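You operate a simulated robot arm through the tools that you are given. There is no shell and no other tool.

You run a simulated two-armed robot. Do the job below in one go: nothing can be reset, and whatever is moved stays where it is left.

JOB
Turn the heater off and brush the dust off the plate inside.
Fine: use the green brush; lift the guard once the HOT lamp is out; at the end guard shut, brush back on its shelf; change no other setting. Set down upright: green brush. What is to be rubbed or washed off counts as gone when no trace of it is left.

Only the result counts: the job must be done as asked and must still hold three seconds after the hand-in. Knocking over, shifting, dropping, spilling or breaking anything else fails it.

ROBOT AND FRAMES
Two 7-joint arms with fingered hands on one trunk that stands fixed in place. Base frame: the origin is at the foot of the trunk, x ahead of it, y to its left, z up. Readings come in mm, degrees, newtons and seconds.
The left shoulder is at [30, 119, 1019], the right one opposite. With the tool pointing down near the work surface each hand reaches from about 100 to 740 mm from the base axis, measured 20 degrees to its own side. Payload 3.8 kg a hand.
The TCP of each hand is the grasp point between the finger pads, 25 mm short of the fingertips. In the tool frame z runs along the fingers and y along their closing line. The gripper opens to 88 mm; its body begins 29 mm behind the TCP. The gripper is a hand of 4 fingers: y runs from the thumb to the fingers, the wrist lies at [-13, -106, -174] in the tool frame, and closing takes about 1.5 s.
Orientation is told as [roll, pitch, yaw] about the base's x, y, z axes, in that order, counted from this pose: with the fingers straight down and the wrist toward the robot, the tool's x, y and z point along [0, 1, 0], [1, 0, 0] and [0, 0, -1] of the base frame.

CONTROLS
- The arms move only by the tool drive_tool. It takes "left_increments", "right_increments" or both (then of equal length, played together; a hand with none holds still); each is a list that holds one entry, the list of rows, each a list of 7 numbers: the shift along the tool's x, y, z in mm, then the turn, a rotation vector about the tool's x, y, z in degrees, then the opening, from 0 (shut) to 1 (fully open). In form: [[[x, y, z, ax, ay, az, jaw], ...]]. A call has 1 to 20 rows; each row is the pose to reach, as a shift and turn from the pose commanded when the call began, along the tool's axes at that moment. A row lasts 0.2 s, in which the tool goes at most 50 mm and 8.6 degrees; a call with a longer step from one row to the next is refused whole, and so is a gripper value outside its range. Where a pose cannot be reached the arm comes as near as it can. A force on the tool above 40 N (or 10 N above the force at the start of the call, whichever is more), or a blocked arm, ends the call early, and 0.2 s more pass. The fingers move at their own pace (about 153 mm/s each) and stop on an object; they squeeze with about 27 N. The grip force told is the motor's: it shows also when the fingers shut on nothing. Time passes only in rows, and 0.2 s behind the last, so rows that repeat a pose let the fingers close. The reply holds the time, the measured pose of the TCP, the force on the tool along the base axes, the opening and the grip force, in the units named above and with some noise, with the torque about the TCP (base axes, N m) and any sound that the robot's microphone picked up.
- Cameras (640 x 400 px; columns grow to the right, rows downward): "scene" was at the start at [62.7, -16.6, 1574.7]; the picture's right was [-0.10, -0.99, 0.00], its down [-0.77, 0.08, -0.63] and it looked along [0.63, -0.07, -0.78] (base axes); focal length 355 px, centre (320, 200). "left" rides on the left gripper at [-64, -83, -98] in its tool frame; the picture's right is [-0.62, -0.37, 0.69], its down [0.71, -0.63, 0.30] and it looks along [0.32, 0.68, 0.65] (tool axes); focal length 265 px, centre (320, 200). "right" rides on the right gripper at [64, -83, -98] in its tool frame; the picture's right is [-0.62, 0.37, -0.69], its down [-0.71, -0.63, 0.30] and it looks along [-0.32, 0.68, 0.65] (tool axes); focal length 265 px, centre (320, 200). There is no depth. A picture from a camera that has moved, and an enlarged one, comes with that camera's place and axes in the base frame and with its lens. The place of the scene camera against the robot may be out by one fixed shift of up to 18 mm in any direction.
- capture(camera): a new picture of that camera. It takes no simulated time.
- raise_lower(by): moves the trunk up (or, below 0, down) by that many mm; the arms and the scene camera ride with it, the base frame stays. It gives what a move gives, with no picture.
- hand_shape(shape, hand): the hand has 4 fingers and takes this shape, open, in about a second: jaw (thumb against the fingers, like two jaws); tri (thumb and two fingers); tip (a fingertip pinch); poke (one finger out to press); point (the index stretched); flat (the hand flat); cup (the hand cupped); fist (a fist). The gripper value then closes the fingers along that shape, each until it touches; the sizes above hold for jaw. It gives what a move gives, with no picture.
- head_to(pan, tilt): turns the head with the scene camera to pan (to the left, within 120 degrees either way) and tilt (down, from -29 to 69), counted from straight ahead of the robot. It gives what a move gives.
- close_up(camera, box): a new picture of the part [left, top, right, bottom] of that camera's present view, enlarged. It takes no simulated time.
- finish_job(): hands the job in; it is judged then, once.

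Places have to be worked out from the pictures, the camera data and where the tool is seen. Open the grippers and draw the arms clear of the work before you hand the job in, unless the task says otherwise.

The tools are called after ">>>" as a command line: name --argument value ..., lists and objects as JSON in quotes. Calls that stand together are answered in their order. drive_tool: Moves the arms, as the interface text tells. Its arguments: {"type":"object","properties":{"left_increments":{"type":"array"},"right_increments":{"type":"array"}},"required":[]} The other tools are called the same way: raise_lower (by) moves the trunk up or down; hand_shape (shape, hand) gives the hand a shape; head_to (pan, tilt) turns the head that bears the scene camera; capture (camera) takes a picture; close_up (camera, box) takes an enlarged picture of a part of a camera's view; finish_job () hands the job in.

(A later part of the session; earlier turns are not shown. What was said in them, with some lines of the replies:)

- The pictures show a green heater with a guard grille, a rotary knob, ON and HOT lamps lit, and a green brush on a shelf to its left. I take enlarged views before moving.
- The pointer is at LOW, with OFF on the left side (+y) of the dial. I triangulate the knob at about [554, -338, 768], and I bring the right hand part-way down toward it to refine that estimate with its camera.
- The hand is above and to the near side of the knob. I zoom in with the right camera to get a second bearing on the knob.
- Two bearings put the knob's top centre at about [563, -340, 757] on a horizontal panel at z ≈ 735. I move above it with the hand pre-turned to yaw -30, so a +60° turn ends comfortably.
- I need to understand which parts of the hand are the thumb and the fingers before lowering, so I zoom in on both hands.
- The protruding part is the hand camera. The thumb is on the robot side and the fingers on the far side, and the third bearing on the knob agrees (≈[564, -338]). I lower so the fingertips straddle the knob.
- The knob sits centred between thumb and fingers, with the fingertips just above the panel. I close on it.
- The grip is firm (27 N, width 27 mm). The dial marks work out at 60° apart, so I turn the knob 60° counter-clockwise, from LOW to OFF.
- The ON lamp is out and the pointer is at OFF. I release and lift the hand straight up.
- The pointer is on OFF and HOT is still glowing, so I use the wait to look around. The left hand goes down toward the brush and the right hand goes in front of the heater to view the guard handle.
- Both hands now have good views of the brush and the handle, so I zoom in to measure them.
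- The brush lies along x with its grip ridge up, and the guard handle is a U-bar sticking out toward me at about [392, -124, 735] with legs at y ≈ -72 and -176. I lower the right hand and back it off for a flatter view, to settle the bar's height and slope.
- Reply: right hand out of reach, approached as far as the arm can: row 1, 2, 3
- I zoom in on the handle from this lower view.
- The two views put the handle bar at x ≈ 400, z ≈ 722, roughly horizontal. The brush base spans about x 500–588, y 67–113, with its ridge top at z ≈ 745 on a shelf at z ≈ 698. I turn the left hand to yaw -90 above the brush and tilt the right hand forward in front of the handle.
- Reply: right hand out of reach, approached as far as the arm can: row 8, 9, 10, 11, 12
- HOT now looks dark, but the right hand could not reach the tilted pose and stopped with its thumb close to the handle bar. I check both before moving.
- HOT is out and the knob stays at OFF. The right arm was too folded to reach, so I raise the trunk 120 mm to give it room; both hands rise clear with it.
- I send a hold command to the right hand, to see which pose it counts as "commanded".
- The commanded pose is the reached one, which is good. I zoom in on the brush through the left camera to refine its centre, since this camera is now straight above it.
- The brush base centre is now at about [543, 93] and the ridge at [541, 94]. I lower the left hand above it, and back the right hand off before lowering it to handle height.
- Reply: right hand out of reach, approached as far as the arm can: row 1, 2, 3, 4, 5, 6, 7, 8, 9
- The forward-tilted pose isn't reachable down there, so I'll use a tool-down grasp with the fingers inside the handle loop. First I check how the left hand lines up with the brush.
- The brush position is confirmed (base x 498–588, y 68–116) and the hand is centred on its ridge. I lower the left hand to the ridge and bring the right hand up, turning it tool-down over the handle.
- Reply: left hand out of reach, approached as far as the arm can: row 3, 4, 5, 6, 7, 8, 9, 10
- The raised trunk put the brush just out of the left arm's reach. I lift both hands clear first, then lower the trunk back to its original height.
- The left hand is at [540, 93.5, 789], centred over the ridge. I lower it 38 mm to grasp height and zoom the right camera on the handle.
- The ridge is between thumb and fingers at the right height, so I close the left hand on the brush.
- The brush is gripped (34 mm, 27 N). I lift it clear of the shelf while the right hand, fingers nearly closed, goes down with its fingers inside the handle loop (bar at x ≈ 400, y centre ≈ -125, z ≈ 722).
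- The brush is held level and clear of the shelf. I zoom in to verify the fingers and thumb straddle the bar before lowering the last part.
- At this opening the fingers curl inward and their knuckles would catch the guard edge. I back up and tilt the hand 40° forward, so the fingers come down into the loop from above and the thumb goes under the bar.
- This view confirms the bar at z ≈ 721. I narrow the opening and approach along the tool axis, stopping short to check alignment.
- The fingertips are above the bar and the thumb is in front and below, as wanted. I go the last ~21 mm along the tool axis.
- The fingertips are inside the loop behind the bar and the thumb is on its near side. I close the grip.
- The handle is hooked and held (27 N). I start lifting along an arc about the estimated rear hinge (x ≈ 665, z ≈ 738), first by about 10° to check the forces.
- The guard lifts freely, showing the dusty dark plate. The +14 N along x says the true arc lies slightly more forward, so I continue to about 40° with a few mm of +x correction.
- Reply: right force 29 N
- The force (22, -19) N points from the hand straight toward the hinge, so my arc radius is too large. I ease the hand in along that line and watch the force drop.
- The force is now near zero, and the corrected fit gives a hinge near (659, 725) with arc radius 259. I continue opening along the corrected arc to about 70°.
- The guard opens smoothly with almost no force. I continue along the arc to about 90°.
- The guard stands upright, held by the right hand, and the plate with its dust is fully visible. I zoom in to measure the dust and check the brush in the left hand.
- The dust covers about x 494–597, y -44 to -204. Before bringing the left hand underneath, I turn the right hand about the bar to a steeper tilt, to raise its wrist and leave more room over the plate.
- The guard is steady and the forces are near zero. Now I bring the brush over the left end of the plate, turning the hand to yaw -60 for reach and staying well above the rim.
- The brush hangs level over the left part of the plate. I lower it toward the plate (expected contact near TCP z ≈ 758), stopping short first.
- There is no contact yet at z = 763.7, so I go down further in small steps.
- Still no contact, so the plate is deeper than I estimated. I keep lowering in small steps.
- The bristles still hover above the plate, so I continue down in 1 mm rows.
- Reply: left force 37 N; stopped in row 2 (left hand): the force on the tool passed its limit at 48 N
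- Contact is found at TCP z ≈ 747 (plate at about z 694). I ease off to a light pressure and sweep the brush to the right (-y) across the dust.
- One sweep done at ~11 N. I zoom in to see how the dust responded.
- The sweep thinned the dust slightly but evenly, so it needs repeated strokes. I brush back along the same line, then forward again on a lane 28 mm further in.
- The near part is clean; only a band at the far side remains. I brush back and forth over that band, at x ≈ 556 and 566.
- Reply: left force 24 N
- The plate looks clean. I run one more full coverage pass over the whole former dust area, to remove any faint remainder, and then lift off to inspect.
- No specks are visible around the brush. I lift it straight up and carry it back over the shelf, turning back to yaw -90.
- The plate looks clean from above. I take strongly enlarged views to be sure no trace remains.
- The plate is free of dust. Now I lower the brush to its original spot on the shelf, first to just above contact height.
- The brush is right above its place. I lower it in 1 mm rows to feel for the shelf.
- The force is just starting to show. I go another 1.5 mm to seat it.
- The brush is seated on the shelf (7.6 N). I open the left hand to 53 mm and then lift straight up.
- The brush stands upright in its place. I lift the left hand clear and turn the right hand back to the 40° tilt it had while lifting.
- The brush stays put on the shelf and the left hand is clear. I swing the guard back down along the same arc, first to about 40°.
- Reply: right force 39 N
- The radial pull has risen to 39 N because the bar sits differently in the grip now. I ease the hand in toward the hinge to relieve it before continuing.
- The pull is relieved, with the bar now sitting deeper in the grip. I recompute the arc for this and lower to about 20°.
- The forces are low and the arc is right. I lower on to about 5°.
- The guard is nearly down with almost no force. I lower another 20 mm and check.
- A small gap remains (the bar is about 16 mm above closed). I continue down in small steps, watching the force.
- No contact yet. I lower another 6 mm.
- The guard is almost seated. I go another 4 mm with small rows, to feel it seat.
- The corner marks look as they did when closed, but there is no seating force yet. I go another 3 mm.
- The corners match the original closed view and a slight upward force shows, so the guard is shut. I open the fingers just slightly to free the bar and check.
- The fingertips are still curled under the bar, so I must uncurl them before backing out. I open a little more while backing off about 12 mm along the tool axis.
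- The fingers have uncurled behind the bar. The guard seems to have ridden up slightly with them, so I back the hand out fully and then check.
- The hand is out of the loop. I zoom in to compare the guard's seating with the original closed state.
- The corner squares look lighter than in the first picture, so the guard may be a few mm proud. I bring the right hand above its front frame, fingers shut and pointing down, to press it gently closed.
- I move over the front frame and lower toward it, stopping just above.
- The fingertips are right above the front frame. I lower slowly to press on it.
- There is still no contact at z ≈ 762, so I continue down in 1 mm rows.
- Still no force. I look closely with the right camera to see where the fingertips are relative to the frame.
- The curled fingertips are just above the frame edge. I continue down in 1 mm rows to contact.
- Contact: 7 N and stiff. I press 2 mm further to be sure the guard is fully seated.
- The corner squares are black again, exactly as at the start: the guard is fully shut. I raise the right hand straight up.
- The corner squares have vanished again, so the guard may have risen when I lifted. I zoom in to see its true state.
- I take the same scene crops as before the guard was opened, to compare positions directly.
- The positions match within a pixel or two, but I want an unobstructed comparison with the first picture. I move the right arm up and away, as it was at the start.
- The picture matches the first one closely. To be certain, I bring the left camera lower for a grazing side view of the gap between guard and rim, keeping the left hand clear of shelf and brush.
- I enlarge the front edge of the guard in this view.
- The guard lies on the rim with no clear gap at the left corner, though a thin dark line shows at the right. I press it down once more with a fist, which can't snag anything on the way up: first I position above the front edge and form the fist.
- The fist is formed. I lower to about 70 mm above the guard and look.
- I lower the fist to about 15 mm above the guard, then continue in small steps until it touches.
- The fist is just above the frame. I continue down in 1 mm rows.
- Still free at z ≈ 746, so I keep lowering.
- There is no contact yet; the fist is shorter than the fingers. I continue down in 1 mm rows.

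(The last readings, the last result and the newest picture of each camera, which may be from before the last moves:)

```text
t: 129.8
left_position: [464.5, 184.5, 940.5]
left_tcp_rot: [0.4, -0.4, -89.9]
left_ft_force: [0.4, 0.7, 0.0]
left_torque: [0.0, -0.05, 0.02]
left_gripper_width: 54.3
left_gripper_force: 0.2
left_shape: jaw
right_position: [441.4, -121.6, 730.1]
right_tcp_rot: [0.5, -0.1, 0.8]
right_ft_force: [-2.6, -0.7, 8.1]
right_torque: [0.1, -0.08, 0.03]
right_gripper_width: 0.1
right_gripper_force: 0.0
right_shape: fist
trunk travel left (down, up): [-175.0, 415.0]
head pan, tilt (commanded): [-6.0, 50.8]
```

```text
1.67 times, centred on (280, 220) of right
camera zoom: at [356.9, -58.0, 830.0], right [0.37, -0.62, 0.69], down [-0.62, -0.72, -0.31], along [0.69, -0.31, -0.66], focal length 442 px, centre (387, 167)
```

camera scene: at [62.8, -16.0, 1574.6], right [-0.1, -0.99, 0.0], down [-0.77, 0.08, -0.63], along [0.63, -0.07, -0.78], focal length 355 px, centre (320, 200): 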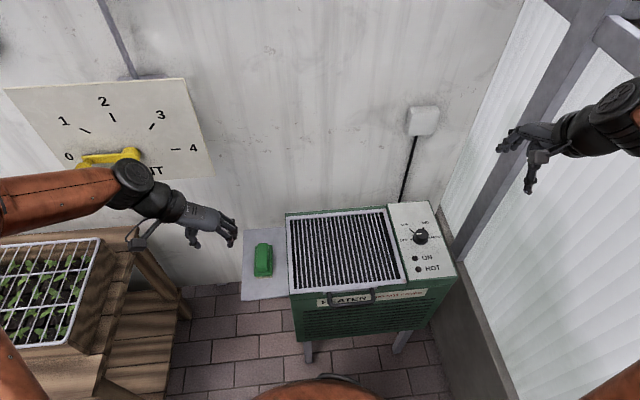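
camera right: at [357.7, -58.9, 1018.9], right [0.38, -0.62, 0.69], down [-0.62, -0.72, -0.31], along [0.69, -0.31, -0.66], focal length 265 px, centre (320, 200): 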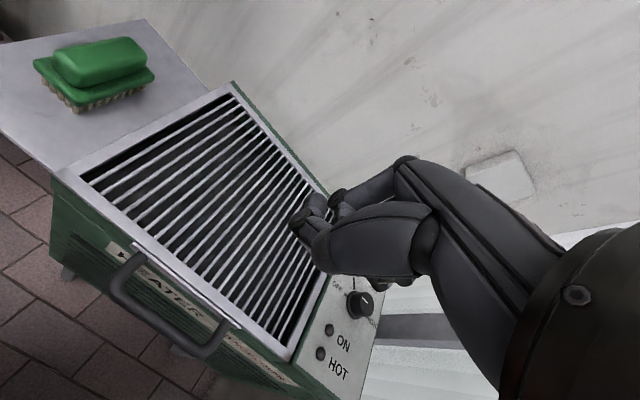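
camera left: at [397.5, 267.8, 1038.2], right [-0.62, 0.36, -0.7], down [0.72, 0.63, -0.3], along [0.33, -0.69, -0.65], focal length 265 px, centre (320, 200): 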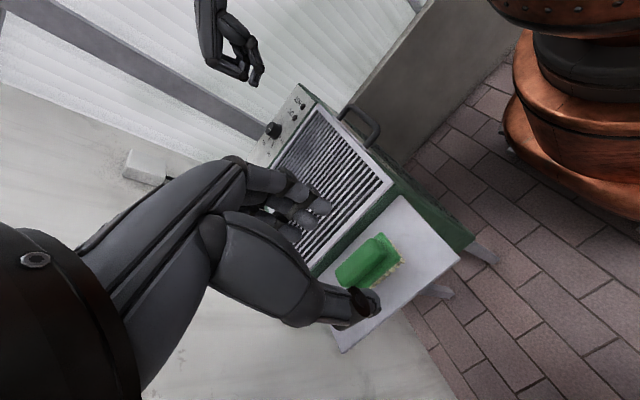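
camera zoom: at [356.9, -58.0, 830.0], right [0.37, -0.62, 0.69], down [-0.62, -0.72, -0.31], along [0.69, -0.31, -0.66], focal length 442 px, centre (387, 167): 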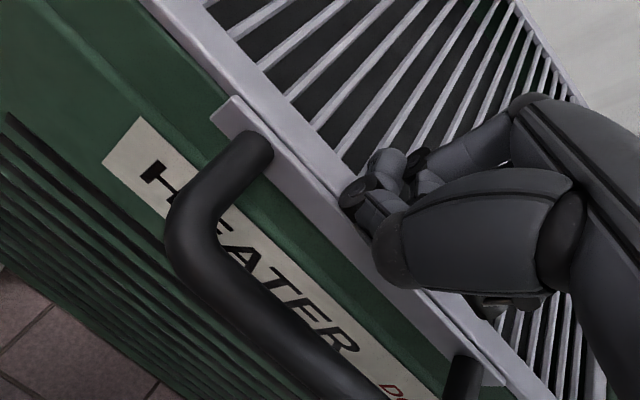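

The force rises steadily with depth (8 N), so the guard rests on its hard stop — closed. I lift straight up and check it from above.

>>> drive_tool --right_increments '[[[0, 0, -2, 0, 0, 0, 0], [0, 0, -4, 0, 0, 0, 0], [0, 0, -10, 0, 0, 0, 0], [0, 0, -30, 0, 0, 0, 0], [0, 0, -60, 0, 0, 0, 0], [0, 0, -100, 0, 0, 0, 0], [0, 0, -140, 0, 0, 0, 0], [0, 0, -180, 0, 0, 0, 0]]]'

>>> close_up --camera "scene" --box '[230, 200, 420, 320]'

>>> close_up --camera "right" --box '[20, 60, 340, 340]'

```text
t: 131.6
left_position: [464.0, 183.9, 941.1]
left_tcp_rot: [0.4, -0.4, -89.8]
left_ft_force: [-0.3, -0.1, 0.1]
left_torque: [0.01, 0.01, 0.01]
left_gripper_width: 54.3
left_gripper_force: 0.2
left_shape: jaw
right_position: [442.1, -121.8, 909.1]
right_tcp_rot: [0.6, -0.1, 0.8]
right_ft_force: [-0.5, 0.8, 0.7]
right_torque: [-0.01, 0.01, -0.01]
right_gripper_width: 0.0
right_gripper_force: 0.1
right_shape: fist
trunk travel left (down, up): [-175.0, 415.0]
head pan, tilt (commanded): [-6.0, 50.8]
```

```text
3.33 times, centred on (325, 260) of scene
camera zoom: at [61.7, -16.1, 1574.7], right [-0.1, -0.99, 0.0], down [-0.77, 0.08, -0.63], along [0.63, -0.07, -0.78], focal length 1182 px, centre (303, 0)
```

zoom: 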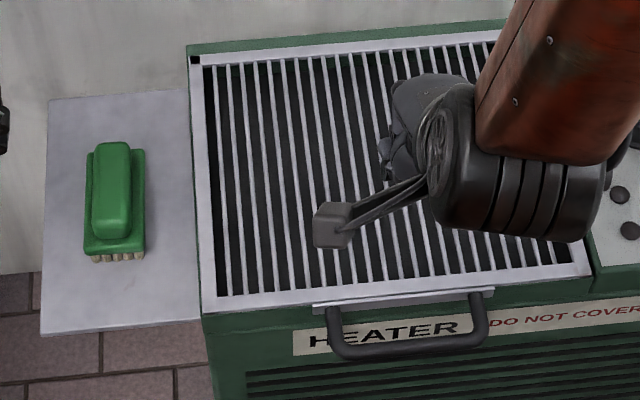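

```text
1.43 times, centred on (180, 200) of right
camera zoom: at [356.8, -59.5, 1009.9], right [0.38, -0.62, 0.69], down [-0.62, -0.72, -0.31], along [0.69, -0.31, -0.66], focal length 379 px, centre (520, 200)
```

zoom: 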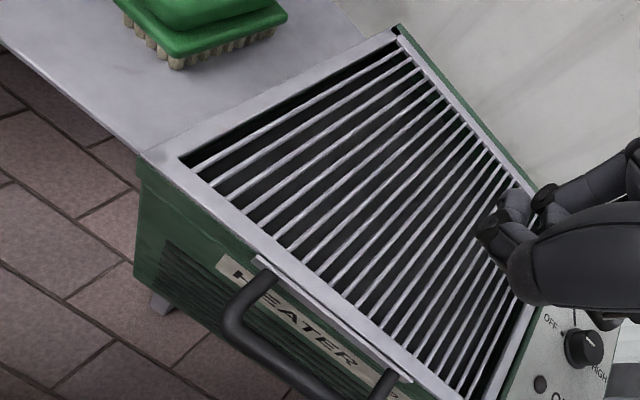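

Only one corner now renders black, so the corner shade is just a rendering artefact; the guard is shut. I withdraw the right arm to its starting area, open the hand, and draw the left hand back and up as well.

>>> drive_tool --right_increments '[[[-10, 0, -30, 0, 0, 0, 0], [-30, 2, -60, 0, 0, 0, 0], [-60, 4, -90, 0, 0, 0, 0], [-95, 6, -120, 0, 0, 0, 0], [-130, 8, -145, 0, 0, 0, 0], [-165, 10, -170, 0, 0, 0, 0], [-200, 11, -190, 0, 0, 0, 0], [-235, 12, -210, 0, 0, 0, 0], [-270, 13, -225, 0, 0, 0, 0], [-270, 13, -225, 0, 0, 0, 0]]]' --left_increments '[[[0, 0, -20, 0, 0, 0, 0.7], [0, -5, -45, 0, 0, 0, 0.8], [0, -10, -70, 0, 0, 0, 1], [0, -15, -95, 0, 0, 0, 1], [0, -20, -115, 0, 0, 0, 1], [0, -20, -130, 0, 0, 0, 1], [0, -20, -140, 0, 0, 0, 1], [0, -20, -150, 0, 0, 0, 1], [0, -20, -150, 0, 0, 0, 1], [0, -20, -150, 0, 0, 0, 1]]]'

>>> hand_shape --hand "right" --shape "jaw"

>>> capture --camera "scene"

>>> close_up --camera "scene" --box '[230, 200, 420, 320]'

>>> close_up --camera "scene" --box '[380, 190, 470, 290]'

```text
t: 133.8
left_position: [461.5, 202.2, 1090.8]
left_tcp_rot: [0.4, -0.3, -89.9]
left_ft_force: [-0.7, 0.2, 0.1]
left_torque: [-0.01, 0.0, 0.01]
left_gripper_width: 88.1
left_gripper_force: 0.0
left_shape: jaw
right_position: [457.8, -393.3, 1134.4]
right_tcp_rot: [0.5, 0.1, 0.7]
right_ft_force: [-0.8, 0.7, 0.5]
right_torque: [0.01, -0.01, -0.03]
right_gripper_width: 0.1
right_gripper_force: 0.0
right_shape: fist
trunk travel left (down, up): [-175.0, 415.0]
head pan, tilt (commanded): [-6.0, 50.8]
```

```text
t: 134.7
left_position: [461.9, 202.2, 1090.5]
left_tcp_rot: [0.4, -0.3, -89.9]
left_ft_force: [-0.3, -0.1, 0.1]
left_torque: [0.01, 0.02, 0.01]
left_gripper_width: 87.9
left_gripper_force: 0.1
left_shape: jaw
right_position: [457.4, -392.6, 1133.8]
right_tcp_rot: [0.6, 0.1, 0.8]
right_ft_force: [0.3, -0.3, -0.4]
right_torque: [-0.01, -0.01, 0.01]
right_gripper_width: 87.5
right_gripper_force: 0.0
right_shape: jaw
trunk travel left (down, up): [-175.0, 415.0]
head pan, tilt (commanded): [-6.0, 50.8]
```

```text
taken
camera scene: at [62.7, -16.5, 1574.7], right [-0.1, -0.99, 0.0], down [-0.77, 0.08, -0.63], along [0.63, -0.07, -0.78], focal length 355 px, centre (320, 200)
```

scene: 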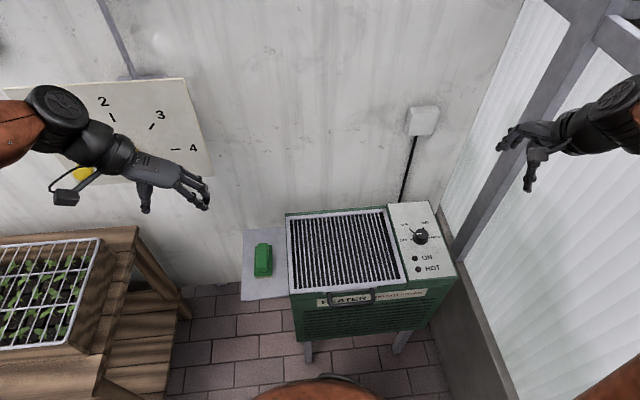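

```text
3.33 times, centred on (325, 260) of scene
camera zoom: at [62.7, -16.5, 1574.7], right [-0.1, -0.99, 0.0], down [-0.77, 0.08, -0.63], along [0.63, -0.07, -0.78], focal length 1182 px, centre (303, 0)
```

zoom: 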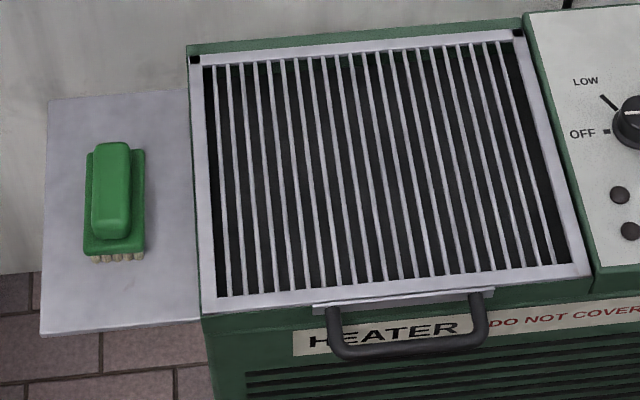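

```text
4.00 times, centred on (425, 240) of scene
camera zoom: at [62.7, -16.5, 1574.7], right [-0.1, -0.99, 0.0], down [-0.77, 0.08, -0.63], along [0.63, -0.07, -0.78], focal length 1419 px, centre (-100, 40)
```

zoom: 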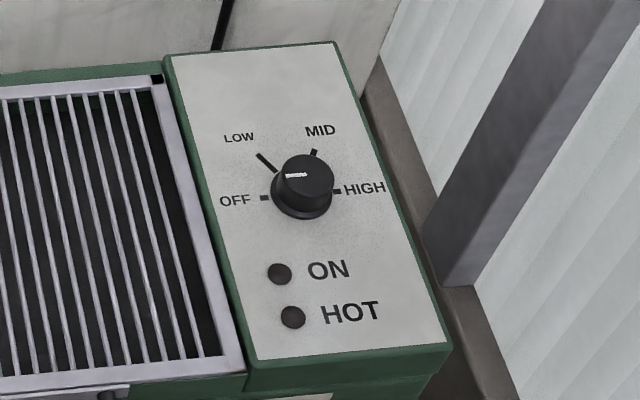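

Everything checks out: knob at OFF, both lamps dark, plate clean, guard shut, brush upright on its shelf, and both hands open and clear. I hand the job in.

>>> finish_job

```text
The job is handed in.
```

The heater is off, the plate inside is clean, and the job is handed in.

- **Heater:** I turned the knob from LOW to OFF. The ON lamp went out at once, and I lifted the guard only after the HOT lamp was out.
- **Plate:** I brushed the whole dusty area with the green brush. Enlarged pictures from two cameras then showed no dust.
- **Guard:** It is shut. It rose slightly while I withdrew the hand, so I pressed it down. On the last press it held firm against its stop. A thin dark line at the front right corner, seen before that press, could still be a gap of 2–3 mm at most.
- **Brush:** It is back upright in its place on the shelf.
- **Other settings:** I changed nothing else. Both hands are open and clear of the work.
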